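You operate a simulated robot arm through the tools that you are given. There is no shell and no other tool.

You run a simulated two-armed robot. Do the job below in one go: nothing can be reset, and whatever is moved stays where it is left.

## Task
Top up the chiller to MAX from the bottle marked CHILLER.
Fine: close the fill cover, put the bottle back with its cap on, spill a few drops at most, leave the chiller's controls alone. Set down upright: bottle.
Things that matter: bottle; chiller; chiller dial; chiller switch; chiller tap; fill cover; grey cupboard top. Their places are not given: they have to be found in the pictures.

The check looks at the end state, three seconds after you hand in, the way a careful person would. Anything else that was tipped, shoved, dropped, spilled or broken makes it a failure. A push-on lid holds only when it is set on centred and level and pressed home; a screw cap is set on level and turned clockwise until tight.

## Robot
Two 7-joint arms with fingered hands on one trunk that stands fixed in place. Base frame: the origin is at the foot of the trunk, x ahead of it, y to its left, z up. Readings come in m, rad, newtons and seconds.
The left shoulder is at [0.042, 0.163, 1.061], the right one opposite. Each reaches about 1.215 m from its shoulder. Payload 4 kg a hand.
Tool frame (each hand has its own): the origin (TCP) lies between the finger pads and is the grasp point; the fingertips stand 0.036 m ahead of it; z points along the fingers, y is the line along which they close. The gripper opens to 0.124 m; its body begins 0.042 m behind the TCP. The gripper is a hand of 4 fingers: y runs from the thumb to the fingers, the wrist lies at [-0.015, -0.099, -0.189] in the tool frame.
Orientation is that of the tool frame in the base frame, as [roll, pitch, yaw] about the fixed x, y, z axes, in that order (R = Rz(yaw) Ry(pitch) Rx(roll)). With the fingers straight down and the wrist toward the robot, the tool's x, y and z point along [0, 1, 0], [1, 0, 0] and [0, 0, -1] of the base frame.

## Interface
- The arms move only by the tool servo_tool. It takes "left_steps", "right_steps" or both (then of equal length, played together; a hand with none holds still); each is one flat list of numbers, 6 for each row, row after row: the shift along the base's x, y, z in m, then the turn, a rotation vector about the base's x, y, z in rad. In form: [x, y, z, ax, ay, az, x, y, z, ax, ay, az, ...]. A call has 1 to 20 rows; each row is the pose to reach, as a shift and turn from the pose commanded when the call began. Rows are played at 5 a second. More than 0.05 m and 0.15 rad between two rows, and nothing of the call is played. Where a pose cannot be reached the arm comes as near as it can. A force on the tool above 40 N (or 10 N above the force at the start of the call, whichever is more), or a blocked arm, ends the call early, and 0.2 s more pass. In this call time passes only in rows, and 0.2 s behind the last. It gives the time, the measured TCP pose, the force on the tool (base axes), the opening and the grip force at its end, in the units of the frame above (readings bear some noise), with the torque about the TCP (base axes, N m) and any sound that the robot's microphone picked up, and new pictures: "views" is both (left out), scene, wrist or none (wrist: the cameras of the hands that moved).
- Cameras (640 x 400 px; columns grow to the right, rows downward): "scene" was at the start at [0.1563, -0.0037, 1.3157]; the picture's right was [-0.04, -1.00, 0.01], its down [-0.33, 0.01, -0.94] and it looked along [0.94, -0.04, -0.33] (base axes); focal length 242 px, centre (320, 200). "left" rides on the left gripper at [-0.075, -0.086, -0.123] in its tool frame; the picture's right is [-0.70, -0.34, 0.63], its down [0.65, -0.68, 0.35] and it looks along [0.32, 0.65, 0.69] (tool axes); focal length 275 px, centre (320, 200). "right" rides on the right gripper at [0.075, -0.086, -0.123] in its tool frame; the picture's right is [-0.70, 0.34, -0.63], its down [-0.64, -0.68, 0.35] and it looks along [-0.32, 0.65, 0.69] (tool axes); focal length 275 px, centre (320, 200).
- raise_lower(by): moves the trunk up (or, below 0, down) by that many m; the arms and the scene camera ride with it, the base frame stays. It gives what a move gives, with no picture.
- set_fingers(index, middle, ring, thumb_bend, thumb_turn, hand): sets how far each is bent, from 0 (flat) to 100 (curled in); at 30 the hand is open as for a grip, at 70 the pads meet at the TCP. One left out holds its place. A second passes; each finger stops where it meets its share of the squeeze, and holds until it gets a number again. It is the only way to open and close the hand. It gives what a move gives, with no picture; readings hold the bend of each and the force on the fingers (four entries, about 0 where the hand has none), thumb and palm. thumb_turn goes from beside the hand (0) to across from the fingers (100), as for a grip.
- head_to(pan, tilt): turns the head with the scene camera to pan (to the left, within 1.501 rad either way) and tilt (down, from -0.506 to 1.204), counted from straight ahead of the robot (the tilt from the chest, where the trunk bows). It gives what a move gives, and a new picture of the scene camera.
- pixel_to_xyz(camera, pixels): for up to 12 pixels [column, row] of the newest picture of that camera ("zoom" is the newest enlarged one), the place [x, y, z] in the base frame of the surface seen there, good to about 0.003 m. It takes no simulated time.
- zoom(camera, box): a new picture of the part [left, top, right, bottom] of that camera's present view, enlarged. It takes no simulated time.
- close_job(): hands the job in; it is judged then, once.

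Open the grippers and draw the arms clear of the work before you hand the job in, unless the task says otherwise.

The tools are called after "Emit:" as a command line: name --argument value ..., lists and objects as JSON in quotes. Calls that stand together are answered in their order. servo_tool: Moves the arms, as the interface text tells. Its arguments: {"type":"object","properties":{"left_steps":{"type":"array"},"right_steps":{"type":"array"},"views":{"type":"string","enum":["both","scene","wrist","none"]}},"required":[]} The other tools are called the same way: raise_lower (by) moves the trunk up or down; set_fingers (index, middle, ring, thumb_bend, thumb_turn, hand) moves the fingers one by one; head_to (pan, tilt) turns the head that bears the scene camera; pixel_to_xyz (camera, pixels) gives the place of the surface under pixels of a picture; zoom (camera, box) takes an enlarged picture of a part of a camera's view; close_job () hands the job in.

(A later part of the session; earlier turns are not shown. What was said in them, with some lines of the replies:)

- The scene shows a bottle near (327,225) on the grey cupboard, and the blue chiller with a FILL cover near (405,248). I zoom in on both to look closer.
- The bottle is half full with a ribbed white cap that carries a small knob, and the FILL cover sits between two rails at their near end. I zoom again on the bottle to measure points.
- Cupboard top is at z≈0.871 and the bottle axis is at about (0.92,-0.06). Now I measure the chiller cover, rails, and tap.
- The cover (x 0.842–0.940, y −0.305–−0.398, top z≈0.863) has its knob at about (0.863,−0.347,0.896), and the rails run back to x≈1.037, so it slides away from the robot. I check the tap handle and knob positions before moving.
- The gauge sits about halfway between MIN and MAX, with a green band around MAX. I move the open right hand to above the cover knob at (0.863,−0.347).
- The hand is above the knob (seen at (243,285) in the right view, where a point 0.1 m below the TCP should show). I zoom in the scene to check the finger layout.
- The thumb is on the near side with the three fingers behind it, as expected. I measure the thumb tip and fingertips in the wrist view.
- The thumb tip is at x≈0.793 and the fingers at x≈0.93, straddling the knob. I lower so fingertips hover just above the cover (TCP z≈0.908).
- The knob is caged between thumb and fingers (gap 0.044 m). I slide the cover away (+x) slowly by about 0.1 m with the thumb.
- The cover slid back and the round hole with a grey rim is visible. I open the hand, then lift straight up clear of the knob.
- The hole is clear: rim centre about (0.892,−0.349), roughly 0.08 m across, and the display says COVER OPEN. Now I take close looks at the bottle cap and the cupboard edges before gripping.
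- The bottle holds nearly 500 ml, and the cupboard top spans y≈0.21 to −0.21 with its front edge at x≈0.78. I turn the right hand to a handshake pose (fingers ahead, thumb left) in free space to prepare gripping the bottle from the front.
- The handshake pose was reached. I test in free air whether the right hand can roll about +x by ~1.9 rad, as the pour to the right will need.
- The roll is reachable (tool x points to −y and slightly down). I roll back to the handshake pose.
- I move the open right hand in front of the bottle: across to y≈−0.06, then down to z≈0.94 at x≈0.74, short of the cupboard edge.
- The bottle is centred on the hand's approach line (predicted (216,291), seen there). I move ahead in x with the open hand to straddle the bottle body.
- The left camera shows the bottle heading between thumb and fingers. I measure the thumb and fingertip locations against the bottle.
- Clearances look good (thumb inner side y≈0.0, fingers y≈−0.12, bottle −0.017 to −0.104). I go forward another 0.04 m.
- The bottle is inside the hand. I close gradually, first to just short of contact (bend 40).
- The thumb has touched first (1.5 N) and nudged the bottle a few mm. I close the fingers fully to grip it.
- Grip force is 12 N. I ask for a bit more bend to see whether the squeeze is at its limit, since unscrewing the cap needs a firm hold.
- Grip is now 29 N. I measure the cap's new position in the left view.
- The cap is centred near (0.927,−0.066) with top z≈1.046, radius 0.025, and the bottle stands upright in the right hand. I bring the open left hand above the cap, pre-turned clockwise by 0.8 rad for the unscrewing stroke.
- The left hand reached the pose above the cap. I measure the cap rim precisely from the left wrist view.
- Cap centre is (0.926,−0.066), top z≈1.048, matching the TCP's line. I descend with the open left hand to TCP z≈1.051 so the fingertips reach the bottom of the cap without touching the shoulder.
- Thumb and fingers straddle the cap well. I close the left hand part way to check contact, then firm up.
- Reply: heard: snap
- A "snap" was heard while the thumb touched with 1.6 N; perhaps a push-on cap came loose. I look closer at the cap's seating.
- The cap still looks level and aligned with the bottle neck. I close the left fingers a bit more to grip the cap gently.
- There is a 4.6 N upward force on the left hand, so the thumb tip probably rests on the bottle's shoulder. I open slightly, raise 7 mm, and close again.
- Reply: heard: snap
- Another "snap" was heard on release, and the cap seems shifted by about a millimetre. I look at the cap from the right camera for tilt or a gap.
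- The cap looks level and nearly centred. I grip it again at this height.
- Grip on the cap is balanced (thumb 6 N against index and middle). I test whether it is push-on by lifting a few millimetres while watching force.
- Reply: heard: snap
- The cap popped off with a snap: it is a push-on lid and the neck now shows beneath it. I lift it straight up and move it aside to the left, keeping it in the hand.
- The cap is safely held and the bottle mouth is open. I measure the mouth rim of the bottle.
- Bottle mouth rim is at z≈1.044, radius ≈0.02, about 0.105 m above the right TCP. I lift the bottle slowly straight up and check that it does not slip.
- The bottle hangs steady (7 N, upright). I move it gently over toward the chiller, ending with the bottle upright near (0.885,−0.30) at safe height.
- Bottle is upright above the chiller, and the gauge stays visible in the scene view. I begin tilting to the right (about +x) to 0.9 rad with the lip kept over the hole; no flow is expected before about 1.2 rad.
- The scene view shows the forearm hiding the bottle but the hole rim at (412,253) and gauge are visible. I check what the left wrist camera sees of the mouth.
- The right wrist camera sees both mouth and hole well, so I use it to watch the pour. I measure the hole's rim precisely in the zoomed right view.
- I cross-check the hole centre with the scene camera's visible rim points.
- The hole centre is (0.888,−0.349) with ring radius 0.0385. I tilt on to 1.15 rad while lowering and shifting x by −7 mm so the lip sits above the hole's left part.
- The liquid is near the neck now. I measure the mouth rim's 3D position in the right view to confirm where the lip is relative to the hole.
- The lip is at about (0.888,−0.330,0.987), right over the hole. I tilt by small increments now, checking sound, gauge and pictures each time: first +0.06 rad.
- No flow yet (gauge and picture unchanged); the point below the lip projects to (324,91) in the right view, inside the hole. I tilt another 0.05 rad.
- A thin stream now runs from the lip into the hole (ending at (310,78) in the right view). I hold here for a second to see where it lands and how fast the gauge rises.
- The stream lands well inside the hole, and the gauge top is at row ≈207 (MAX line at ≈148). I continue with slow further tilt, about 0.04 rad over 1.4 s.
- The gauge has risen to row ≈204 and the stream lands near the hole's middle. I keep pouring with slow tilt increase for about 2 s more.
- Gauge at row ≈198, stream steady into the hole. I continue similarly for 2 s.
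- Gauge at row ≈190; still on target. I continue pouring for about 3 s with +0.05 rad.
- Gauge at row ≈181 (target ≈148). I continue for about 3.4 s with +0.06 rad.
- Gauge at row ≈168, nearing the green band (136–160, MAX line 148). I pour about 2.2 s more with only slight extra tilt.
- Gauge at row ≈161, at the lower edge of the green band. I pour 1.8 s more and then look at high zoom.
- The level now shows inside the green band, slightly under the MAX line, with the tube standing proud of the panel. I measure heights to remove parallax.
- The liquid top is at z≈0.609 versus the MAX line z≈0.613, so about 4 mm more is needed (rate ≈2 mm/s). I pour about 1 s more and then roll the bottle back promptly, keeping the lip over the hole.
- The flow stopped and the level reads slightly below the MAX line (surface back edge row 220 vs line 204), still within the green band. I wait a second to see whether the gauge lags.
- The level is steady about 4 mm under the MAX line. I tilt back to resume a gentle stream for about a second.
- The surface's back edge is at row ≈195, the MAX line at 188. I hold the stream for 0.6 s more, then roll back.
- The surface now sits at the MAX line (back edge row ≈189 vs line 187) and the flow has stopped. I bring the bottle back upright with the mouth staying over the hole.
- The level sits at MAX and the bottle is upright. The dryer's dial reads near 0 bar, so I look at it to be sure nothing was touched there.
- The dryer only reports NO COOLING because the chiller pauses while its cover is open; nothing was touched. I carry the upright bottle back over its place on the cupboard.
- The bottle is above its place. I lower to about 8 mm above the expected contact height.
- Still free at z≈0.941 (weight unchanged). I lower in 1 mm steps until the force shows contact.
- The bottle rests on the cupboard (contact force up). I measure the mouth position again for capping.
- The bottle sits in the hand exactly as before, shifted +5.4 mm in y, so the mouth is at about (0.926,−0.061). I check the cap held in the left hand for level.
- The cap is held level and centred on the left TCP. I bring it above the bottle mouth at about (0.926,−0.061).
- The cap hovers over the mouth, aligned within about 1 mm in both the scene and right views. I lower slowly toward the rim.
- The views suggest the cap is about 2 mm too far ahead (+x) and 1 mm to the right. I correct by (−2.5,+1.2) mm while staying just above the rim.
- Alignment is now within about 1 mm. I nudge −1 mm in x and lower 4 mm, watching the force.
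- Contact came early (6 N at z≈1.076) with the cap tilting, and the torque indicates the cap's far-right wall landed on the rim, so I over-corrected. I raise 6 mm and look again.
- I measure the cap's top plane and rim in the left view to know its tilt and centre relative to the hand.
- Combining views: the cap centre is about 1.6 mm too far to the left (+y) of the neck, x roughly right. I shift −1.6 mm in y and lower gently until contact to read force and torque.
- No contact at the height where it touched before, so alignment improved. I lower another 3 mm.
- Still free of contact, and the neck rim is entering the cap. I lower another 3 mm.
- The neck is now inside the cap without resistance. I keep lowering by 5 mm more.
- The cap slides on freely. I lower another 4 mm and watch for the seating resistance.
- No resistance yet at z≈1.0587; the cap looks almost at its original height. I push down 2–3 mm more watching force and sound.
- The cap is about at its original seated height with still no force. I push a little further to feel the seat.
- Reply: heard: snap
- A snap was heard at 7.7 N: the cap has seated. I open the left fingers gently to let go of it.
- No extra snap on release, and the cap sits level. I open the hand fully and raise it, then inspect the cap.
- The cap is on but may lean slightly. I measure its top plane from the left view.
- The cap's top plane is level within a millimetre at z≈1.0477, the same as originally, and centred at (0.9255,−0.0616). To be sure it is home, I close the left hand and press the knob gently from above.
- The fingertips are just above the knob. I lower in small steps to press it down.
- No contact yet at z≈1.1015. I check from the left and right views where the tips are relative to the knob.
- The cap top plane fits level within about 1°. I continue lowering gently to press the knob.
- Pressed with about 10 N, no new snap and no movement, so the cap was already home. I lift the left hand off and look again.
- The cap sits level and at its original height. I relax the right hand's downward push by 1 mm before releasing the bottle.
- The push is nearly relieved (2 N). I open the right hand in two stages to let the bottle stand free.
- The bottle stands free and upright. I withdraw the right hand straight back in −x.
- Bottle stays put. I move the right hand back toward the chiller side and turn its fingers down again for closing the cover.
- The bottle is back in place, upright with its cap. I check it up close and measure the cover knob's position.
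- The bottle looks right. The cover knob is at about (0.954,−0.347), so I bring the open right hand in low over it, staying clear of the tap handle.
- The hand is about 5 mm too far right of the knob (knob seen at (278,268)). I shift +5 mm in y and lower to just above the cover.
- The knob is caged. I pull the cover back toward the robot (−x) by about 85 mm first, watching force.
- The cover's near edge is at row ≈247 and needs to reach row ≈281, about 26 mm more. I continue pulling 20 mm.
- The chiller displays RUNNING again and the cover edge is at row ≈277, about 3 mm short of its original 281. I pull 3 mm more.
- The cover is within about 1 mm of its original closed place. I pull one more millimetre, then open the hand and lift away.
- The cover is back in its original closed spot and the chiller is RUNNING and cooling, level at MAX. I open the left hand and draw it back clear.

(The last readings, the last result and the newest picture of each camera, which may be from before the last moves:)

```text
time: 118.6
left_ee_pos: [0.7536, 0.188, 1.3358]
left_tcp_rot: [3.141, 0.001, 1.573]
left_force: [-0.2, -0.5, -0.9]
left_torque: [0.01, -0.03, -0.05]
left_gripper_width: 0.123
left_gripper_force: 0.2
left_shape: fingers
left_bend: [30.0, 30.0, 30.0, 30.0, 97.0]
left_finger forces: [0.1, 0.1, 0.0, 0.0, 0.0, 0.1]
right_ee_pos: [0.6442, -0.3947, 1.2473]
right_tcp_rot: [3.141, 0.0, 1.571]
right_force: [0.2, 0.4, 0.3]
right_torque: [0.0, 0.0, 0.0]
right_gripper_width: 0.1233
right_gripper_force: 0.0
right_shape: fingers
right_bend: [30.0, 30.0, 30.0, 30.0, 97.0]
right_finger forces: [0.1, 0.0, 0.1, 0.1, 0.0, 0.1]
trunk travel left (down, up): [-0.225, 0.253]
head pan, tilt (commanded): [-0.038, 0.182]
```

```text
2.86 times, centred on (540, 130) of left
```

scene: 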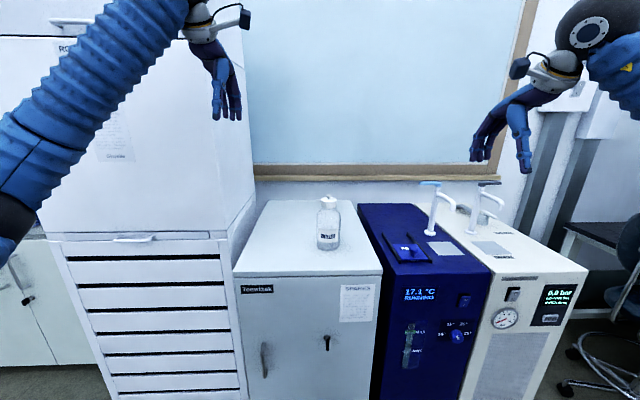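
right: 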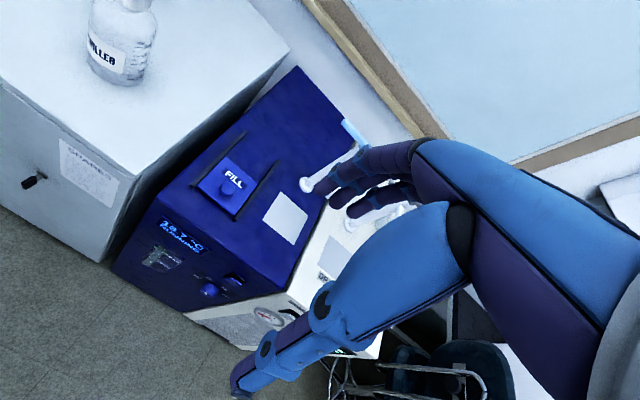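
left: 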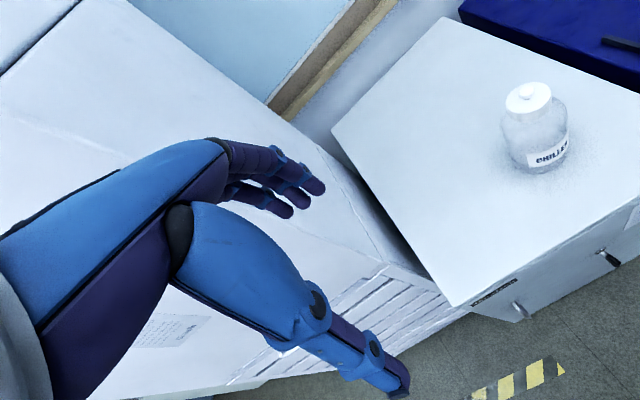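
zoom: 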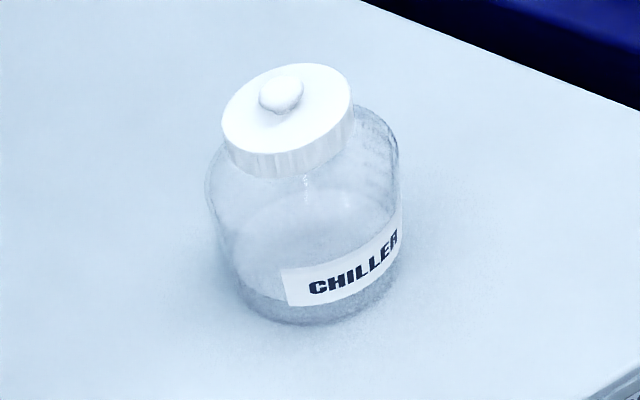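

Everything is in place; the chiller reads 17.1 °C and falling. I wait a few seconds to see both machines settle.

Emit:
servo_tool --right_steps '[0, 0, 0, 0, 0, 0, 0, 0, 0, 0, 0, 0, 0, 0, 0, 0, 0, 0, 0, 0, 0, 0, 0, 0, 0, 0, 0, 0, 0, 0, 0, 0, 0, 0, 0, 0, 0, 0, 0, 0, 0, 0, 0, 0, 0, 0, 0, 0, 0, 0, 0, 0, 0, 0, 0, 0, 0, 0, 0, 0, 0, 0, 0, 0, 0, 0, 0, 0, 0, 0, 0, 0, 0, 0, 0, 0, 0, 0, 0, 0, 0, 0, 0, 0, 0, 0, 0, 0, 0, 0, 0, 0, 0, 0, 0, 0, 0, 0, 0, 0, 0, 0, 0, 0, 0, 0, 0, 0, 0, 0, 0, 0, 0, 0, 0, 0, 0, 0, 0, 0]' --views "scene"

Emit:
zoom --camera "scene" --box '[395, 270, 595, 370]'

Emit:
zoom --camera "scene" --box '[404, 328, 418, 338]'

Emit:
zoom --camera "scene" --box '[360, 170, 520, 270]'

```text
time: 122.8
left_ee_pos: [0.7548, 0.1877, 1.3361]
left_tcp_rot: [3.141, 0.001, 1.57]
left_force: [-0.5, 0.5, -0.6]
left_torque: [0.0, 0.04, 0.0]
left_gripper_width: 0.1229
left_gripper_force: 0.1
left_shape: fingers
left_bend: [30.0, 30.0, 30.0, 30.0, 97.0]
left_finger forces: [0.0, 0.1, 0.0, 0.1, 0.0, 0.0]
right_ee_pos: [0.6448, -0.3949, 1.2484]
right_tcp_rot: [-3.142, 0.001, 1.572]
right_force: [0.5, 0.5, -0.7]
right_torque: [0.01, 0.01, -0.02]
right_gripper_width: 0.123
right_gripper_force: 0.1
right_shape: fingers
right_bend: [30.0, 30.0, 30.0, 30.0, 97.0]
right_finger forces: [0.0, 0.1, 0.1, 0.1, 0.0, 0.1]
trunk travel left (down, up): [-0.225, 0.253]
head pan, tilt (commanded): [-0.038, 0.182]
```

scene: 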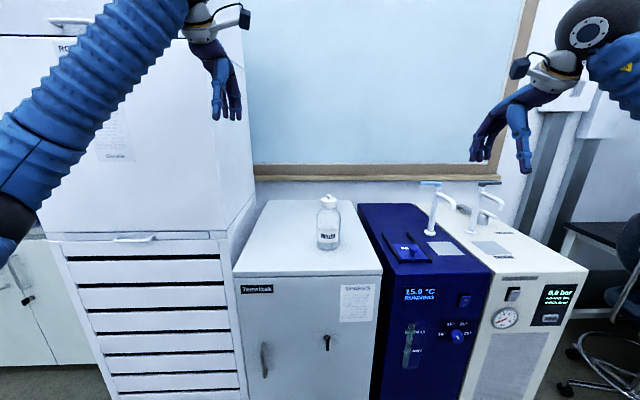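

```text
3.20 times, centred on (495, 320) of scene
```

zoom: 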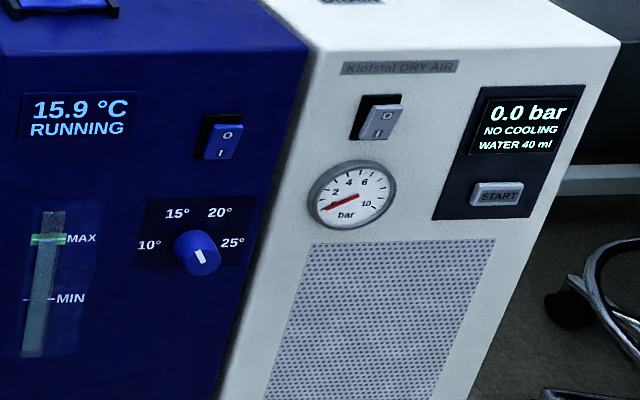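

```text
16.00 times, centred on (411, 333) of scene
```

zoom: 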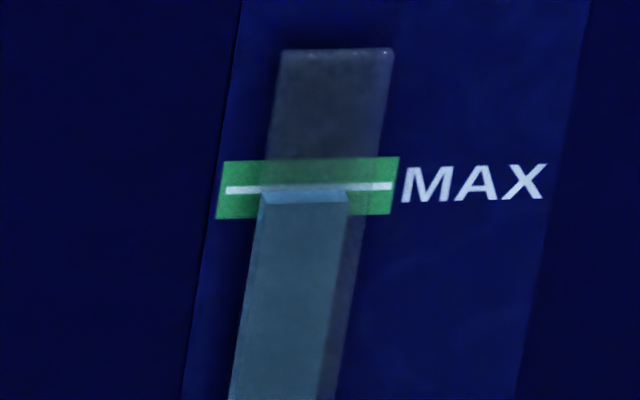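

```text
4.00 times, centred on (440, 220) of scene
```

zoom: 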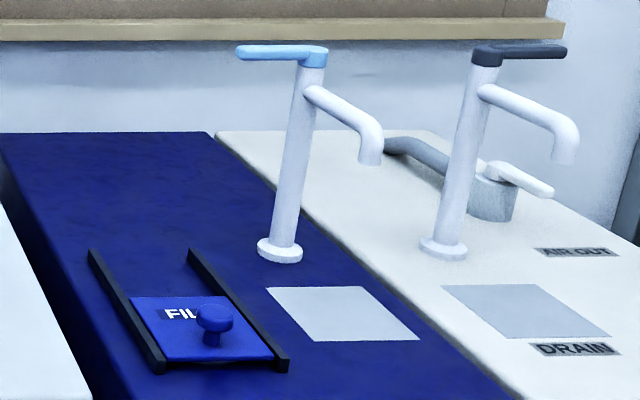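

The level is at MAX, no spills are visible, and taps are untouched. I wait once more to see if the dryer recovers when the chiller reaches 15 °C.

Emit:
servo_tool --right_steps '[0, 0, 0, 0, 0, 0, 0, 0, 0, 0, 0, 0, 0, 0, 0, 0, 0, 0, 0, 0, 0, 0, 0, 0, 0, 0, 0, 0, 0, 0, 0, 0, 0, 0, 0, 0, 0, 0, 0, 0, 0, 0, 0, 0, 0, 0, 0, 0, 0, 0, 0, 0, 0, 0, 0, 0, 0, 0, 0, 0, 0, 0, 0, 0, 0, 0, 0, 0, 0, 0, 0, 0, 0, 0, 0, 0, 0, 0, 0, 0, 0, 0, 0, 0, 0, 0, 0, 0, 0, 0, 0, 0, 0, 0, 0, 0, 0, 0, 0, 0, 0, 0, 0, 0, 0, 0, 0, 0, 0, 0, 0, 0, 0, 0, 0, 0, 0, 0, 0, 0]' --views "none"

Emit:
servo_tool --right_steps '[0, 0, 0, 0, 0, 0, 0, 0, 0, 0, 0, 0, 0, 0, 0, 0, 0, 0, 0, 0, 0, 0, 0, 0, 0, 0, 0, 0, 0, 0, 0, 0, 0, 0, 0, 0, 0, 0, 0, 0, 0, 0, 0, 0, 0, 0, 0, 0, 0, 0, 0, 0, 0, 0, 0, 0, 0, 0, 0, 0, 0, 0, 0, 0, 0, 0, 0, 0, 0, 0, 0, 0, 0, 0, 0, 0, 0, 0, 0, 0, 0, 0, 0, 0, 0, 0, 0, 0, 0, 0, 0, 0, 0, 0, 0, 0, 0, 0, 0, 0, 0, 0, 0, 0, 0, 0, 0, 0, 0, 0, 0, 0, 0, 0, 0, 0, 0, 0, 0, 0]' --views "scene"

Emit:
zoom --camera "scene" --box '[395, 270, 595, 370]'

Emit:
zoom --camera "scene" --box '[300, 185, 350, 230]'

```text
time: 127.0
left_ee_pos: [0.7536, 0.1879, 1.3366]
left_tcp_rot: [-3.141, 0.002, 1.57]
left_force: [0.7, 0.4, -0.2]
left_torque: [0.02, 0.03, 0.0]
left_gripper_width: 0.123
left_gripper_force: 0.0
left_shape: fingers
left_bend: [30.0, 30.0, 30.0, 30.0, 97.0]
left_finger forces: [0.0, 0.0, 0.0, 0.0, 0.0, 0.0]
right_ee_pos: [0.644, -0.3956, 1.2478]
right_tcp_rot: [3.14, 0.0, 1.572]
right_force: [0.0, 0.3, 0.2]
right_torque: [0.02, 0.04, -0.02]
right_gripper_width: 0.1229
right_gripper_force: 0.1
right_shape: fingers
right_bend: [30.0, 30.0, 30.0, 30.0, 97.0]
right_finger forces: [0.0, 0.0, 0.0, 0.0, 0.0, 0.0]
trunk travel left (down, up): [-0.225, 0.253]
head pan, tilt (commanded): [-0.038, 0.182]
```

```text
time: 131.2
left_ee_pos: [0.7558, 0.1889, 1.3364]
left_tcp_rot: [3.141, 0.001, 1.571]
left_force: [0.5, 0.1, 0.2]
left_torque: [-0.01, -0.01, 0.02]
left_gripper_width: 0.1229
left_gripper_force: 0.1
left_shape: fingers
left_bend: [30.0, 30.0, 30.0, 30.0, 97.0]
left_finger forces: [0.0, 0.0, 0.0, 0.0, 0.0, 0.0]
right_ee_pos: [0.6444, -0.3958, 1.2481]
right_tcp_rot: [-3.142, -0.001, 1.571]
right_force: [-0.5, 0.0, 0.4]
right_torque: [-0.01, 0.0, 0.0]
right_gripper_width: 0.1233
right_gripper_force: 0.1
right_shape: fingers
right_bend: [30.0, 30.0, 30.0, 30.0, 97.0]
right_finger forces: [0.0, 0.0, 0.1, 0.0, 0.0, 0.1]
trunk travel left (down, up): [-0.225, 0.253]
head pan, tilt (commanded): [-0.038, 0.182]
```

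scene: 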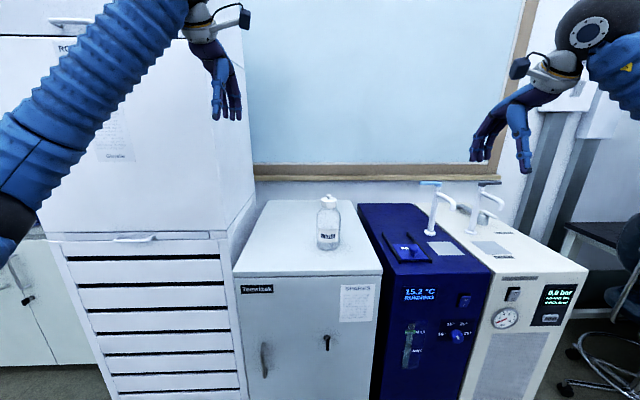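

```text
3.20 times, centred on (495, 320) of scene
```

zoom: 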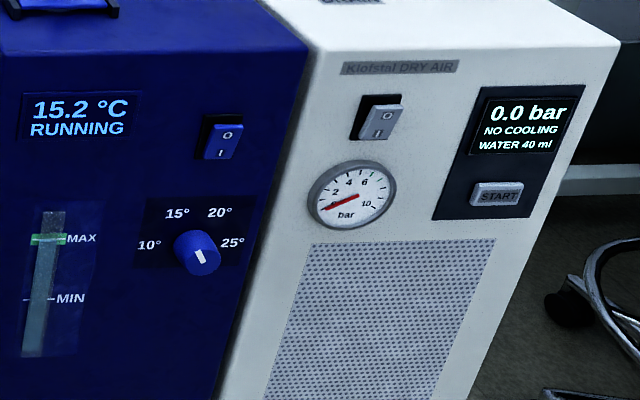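

```text
8.89 times, centred on (325, 208) of scene
```

zoom: 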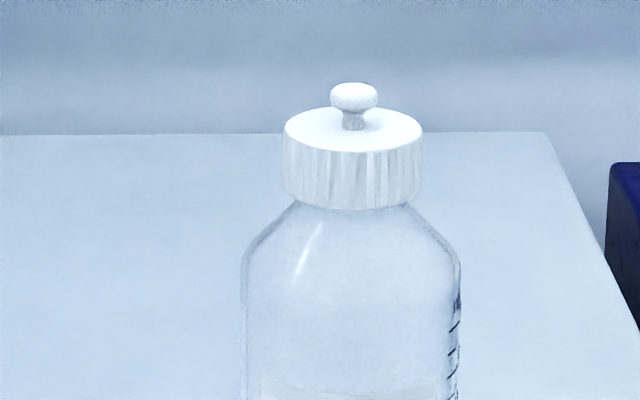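

The chiller is back at about 15 °C, RUNNING, at MAX. As a last check I measure the cap top's height and level from the left camera.

Emit:
zoom --camera "left" --box '[490, 70, 580, 140]'

Emit:
pixel_to_xyz --camera "zoom" --pixels '[[150, 190], [200, 240], [280, 230], [350, 180], [390, 110], [340, 80], [250, 100], [190, 140], [300, 200], [370, 140]]'

Emit:
pixel_to_xyz --camera "left" --pixels '[[509, 104], [515, 112], [527, 112], [541, 105], [549, 95], [545, 86], [530, 84], [516, 92], [535, 108], [546, 99]]'

```text
5.71 times, centred on (535, 105) of left
```

zoom: 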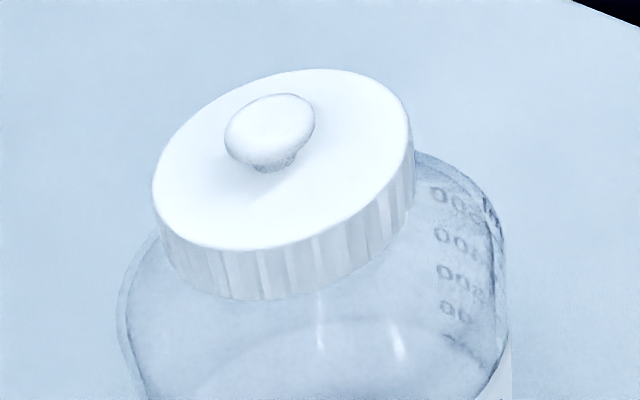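

```text
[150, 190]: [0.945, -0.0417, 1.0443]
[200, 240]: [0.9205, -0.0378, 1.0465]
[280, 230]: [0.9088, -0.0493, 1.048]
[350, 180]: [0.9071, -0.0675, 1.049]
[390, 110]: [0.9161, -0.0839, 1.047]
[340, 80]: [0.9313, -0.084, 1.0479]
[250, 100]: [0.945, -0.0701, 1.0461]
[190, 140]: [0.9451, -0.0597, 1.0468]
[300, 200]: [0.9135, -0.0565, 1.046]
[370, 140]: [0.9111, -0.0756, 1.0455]
```

```text
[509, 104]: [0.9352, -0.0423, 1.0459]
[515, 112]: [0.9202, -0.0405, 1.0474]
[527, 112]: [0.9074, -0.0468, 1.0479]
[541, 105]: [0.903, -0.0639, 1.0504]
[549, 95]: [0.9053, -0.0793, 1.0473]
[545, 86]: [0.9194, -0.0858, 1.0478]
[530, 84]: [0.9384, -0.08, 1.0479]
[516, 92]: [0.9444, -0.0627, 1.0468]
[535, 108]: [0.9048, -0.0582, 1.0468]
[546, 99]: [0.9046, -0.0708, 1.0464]
```

The cap is level and at its original height (z≈1.047). The bottle stands upright in its place, the cover is closed, the level is at MAX, and both hands are open and clear. The dry-air unit next to the chiller tripped on NO COOLING while the fill cover was open. It still reads 0.0 bar and hasn't restarted by itself; I left its START button alone because restarting it wasn't part of the job. I hand the job in.

Emit:
close_job

```text
The job is handed in.
```

I topped up the chiller to the MAX line and handed the job in; I haven't had the result of the check.

- **Chiller:** it is RUNNING again and was back down to 15.2 °C at my last look. I did not touch the dial, switch or tap.
- **Fill cover:** slid closed to where it was at the start.
- **Bottle:** upright on the grey cupboard, within a few millimetres of where it started. Its push-on cap snapped back on, and it measures level and at its original height.
- **Spills:** I saw none; the stream stayed inside the fill hole throughout.

**Needs someone's attention:** the dry-air unit beside the chiller shows NO COOLING and 0.0 bar. Its pressure began falling when I opened the fill cover, which pauses the chiller. It had not recovered by the time the chiller was cold again. I left its START button alone because restarting it was not part of the job, so someone needs to decide whether to restart it.
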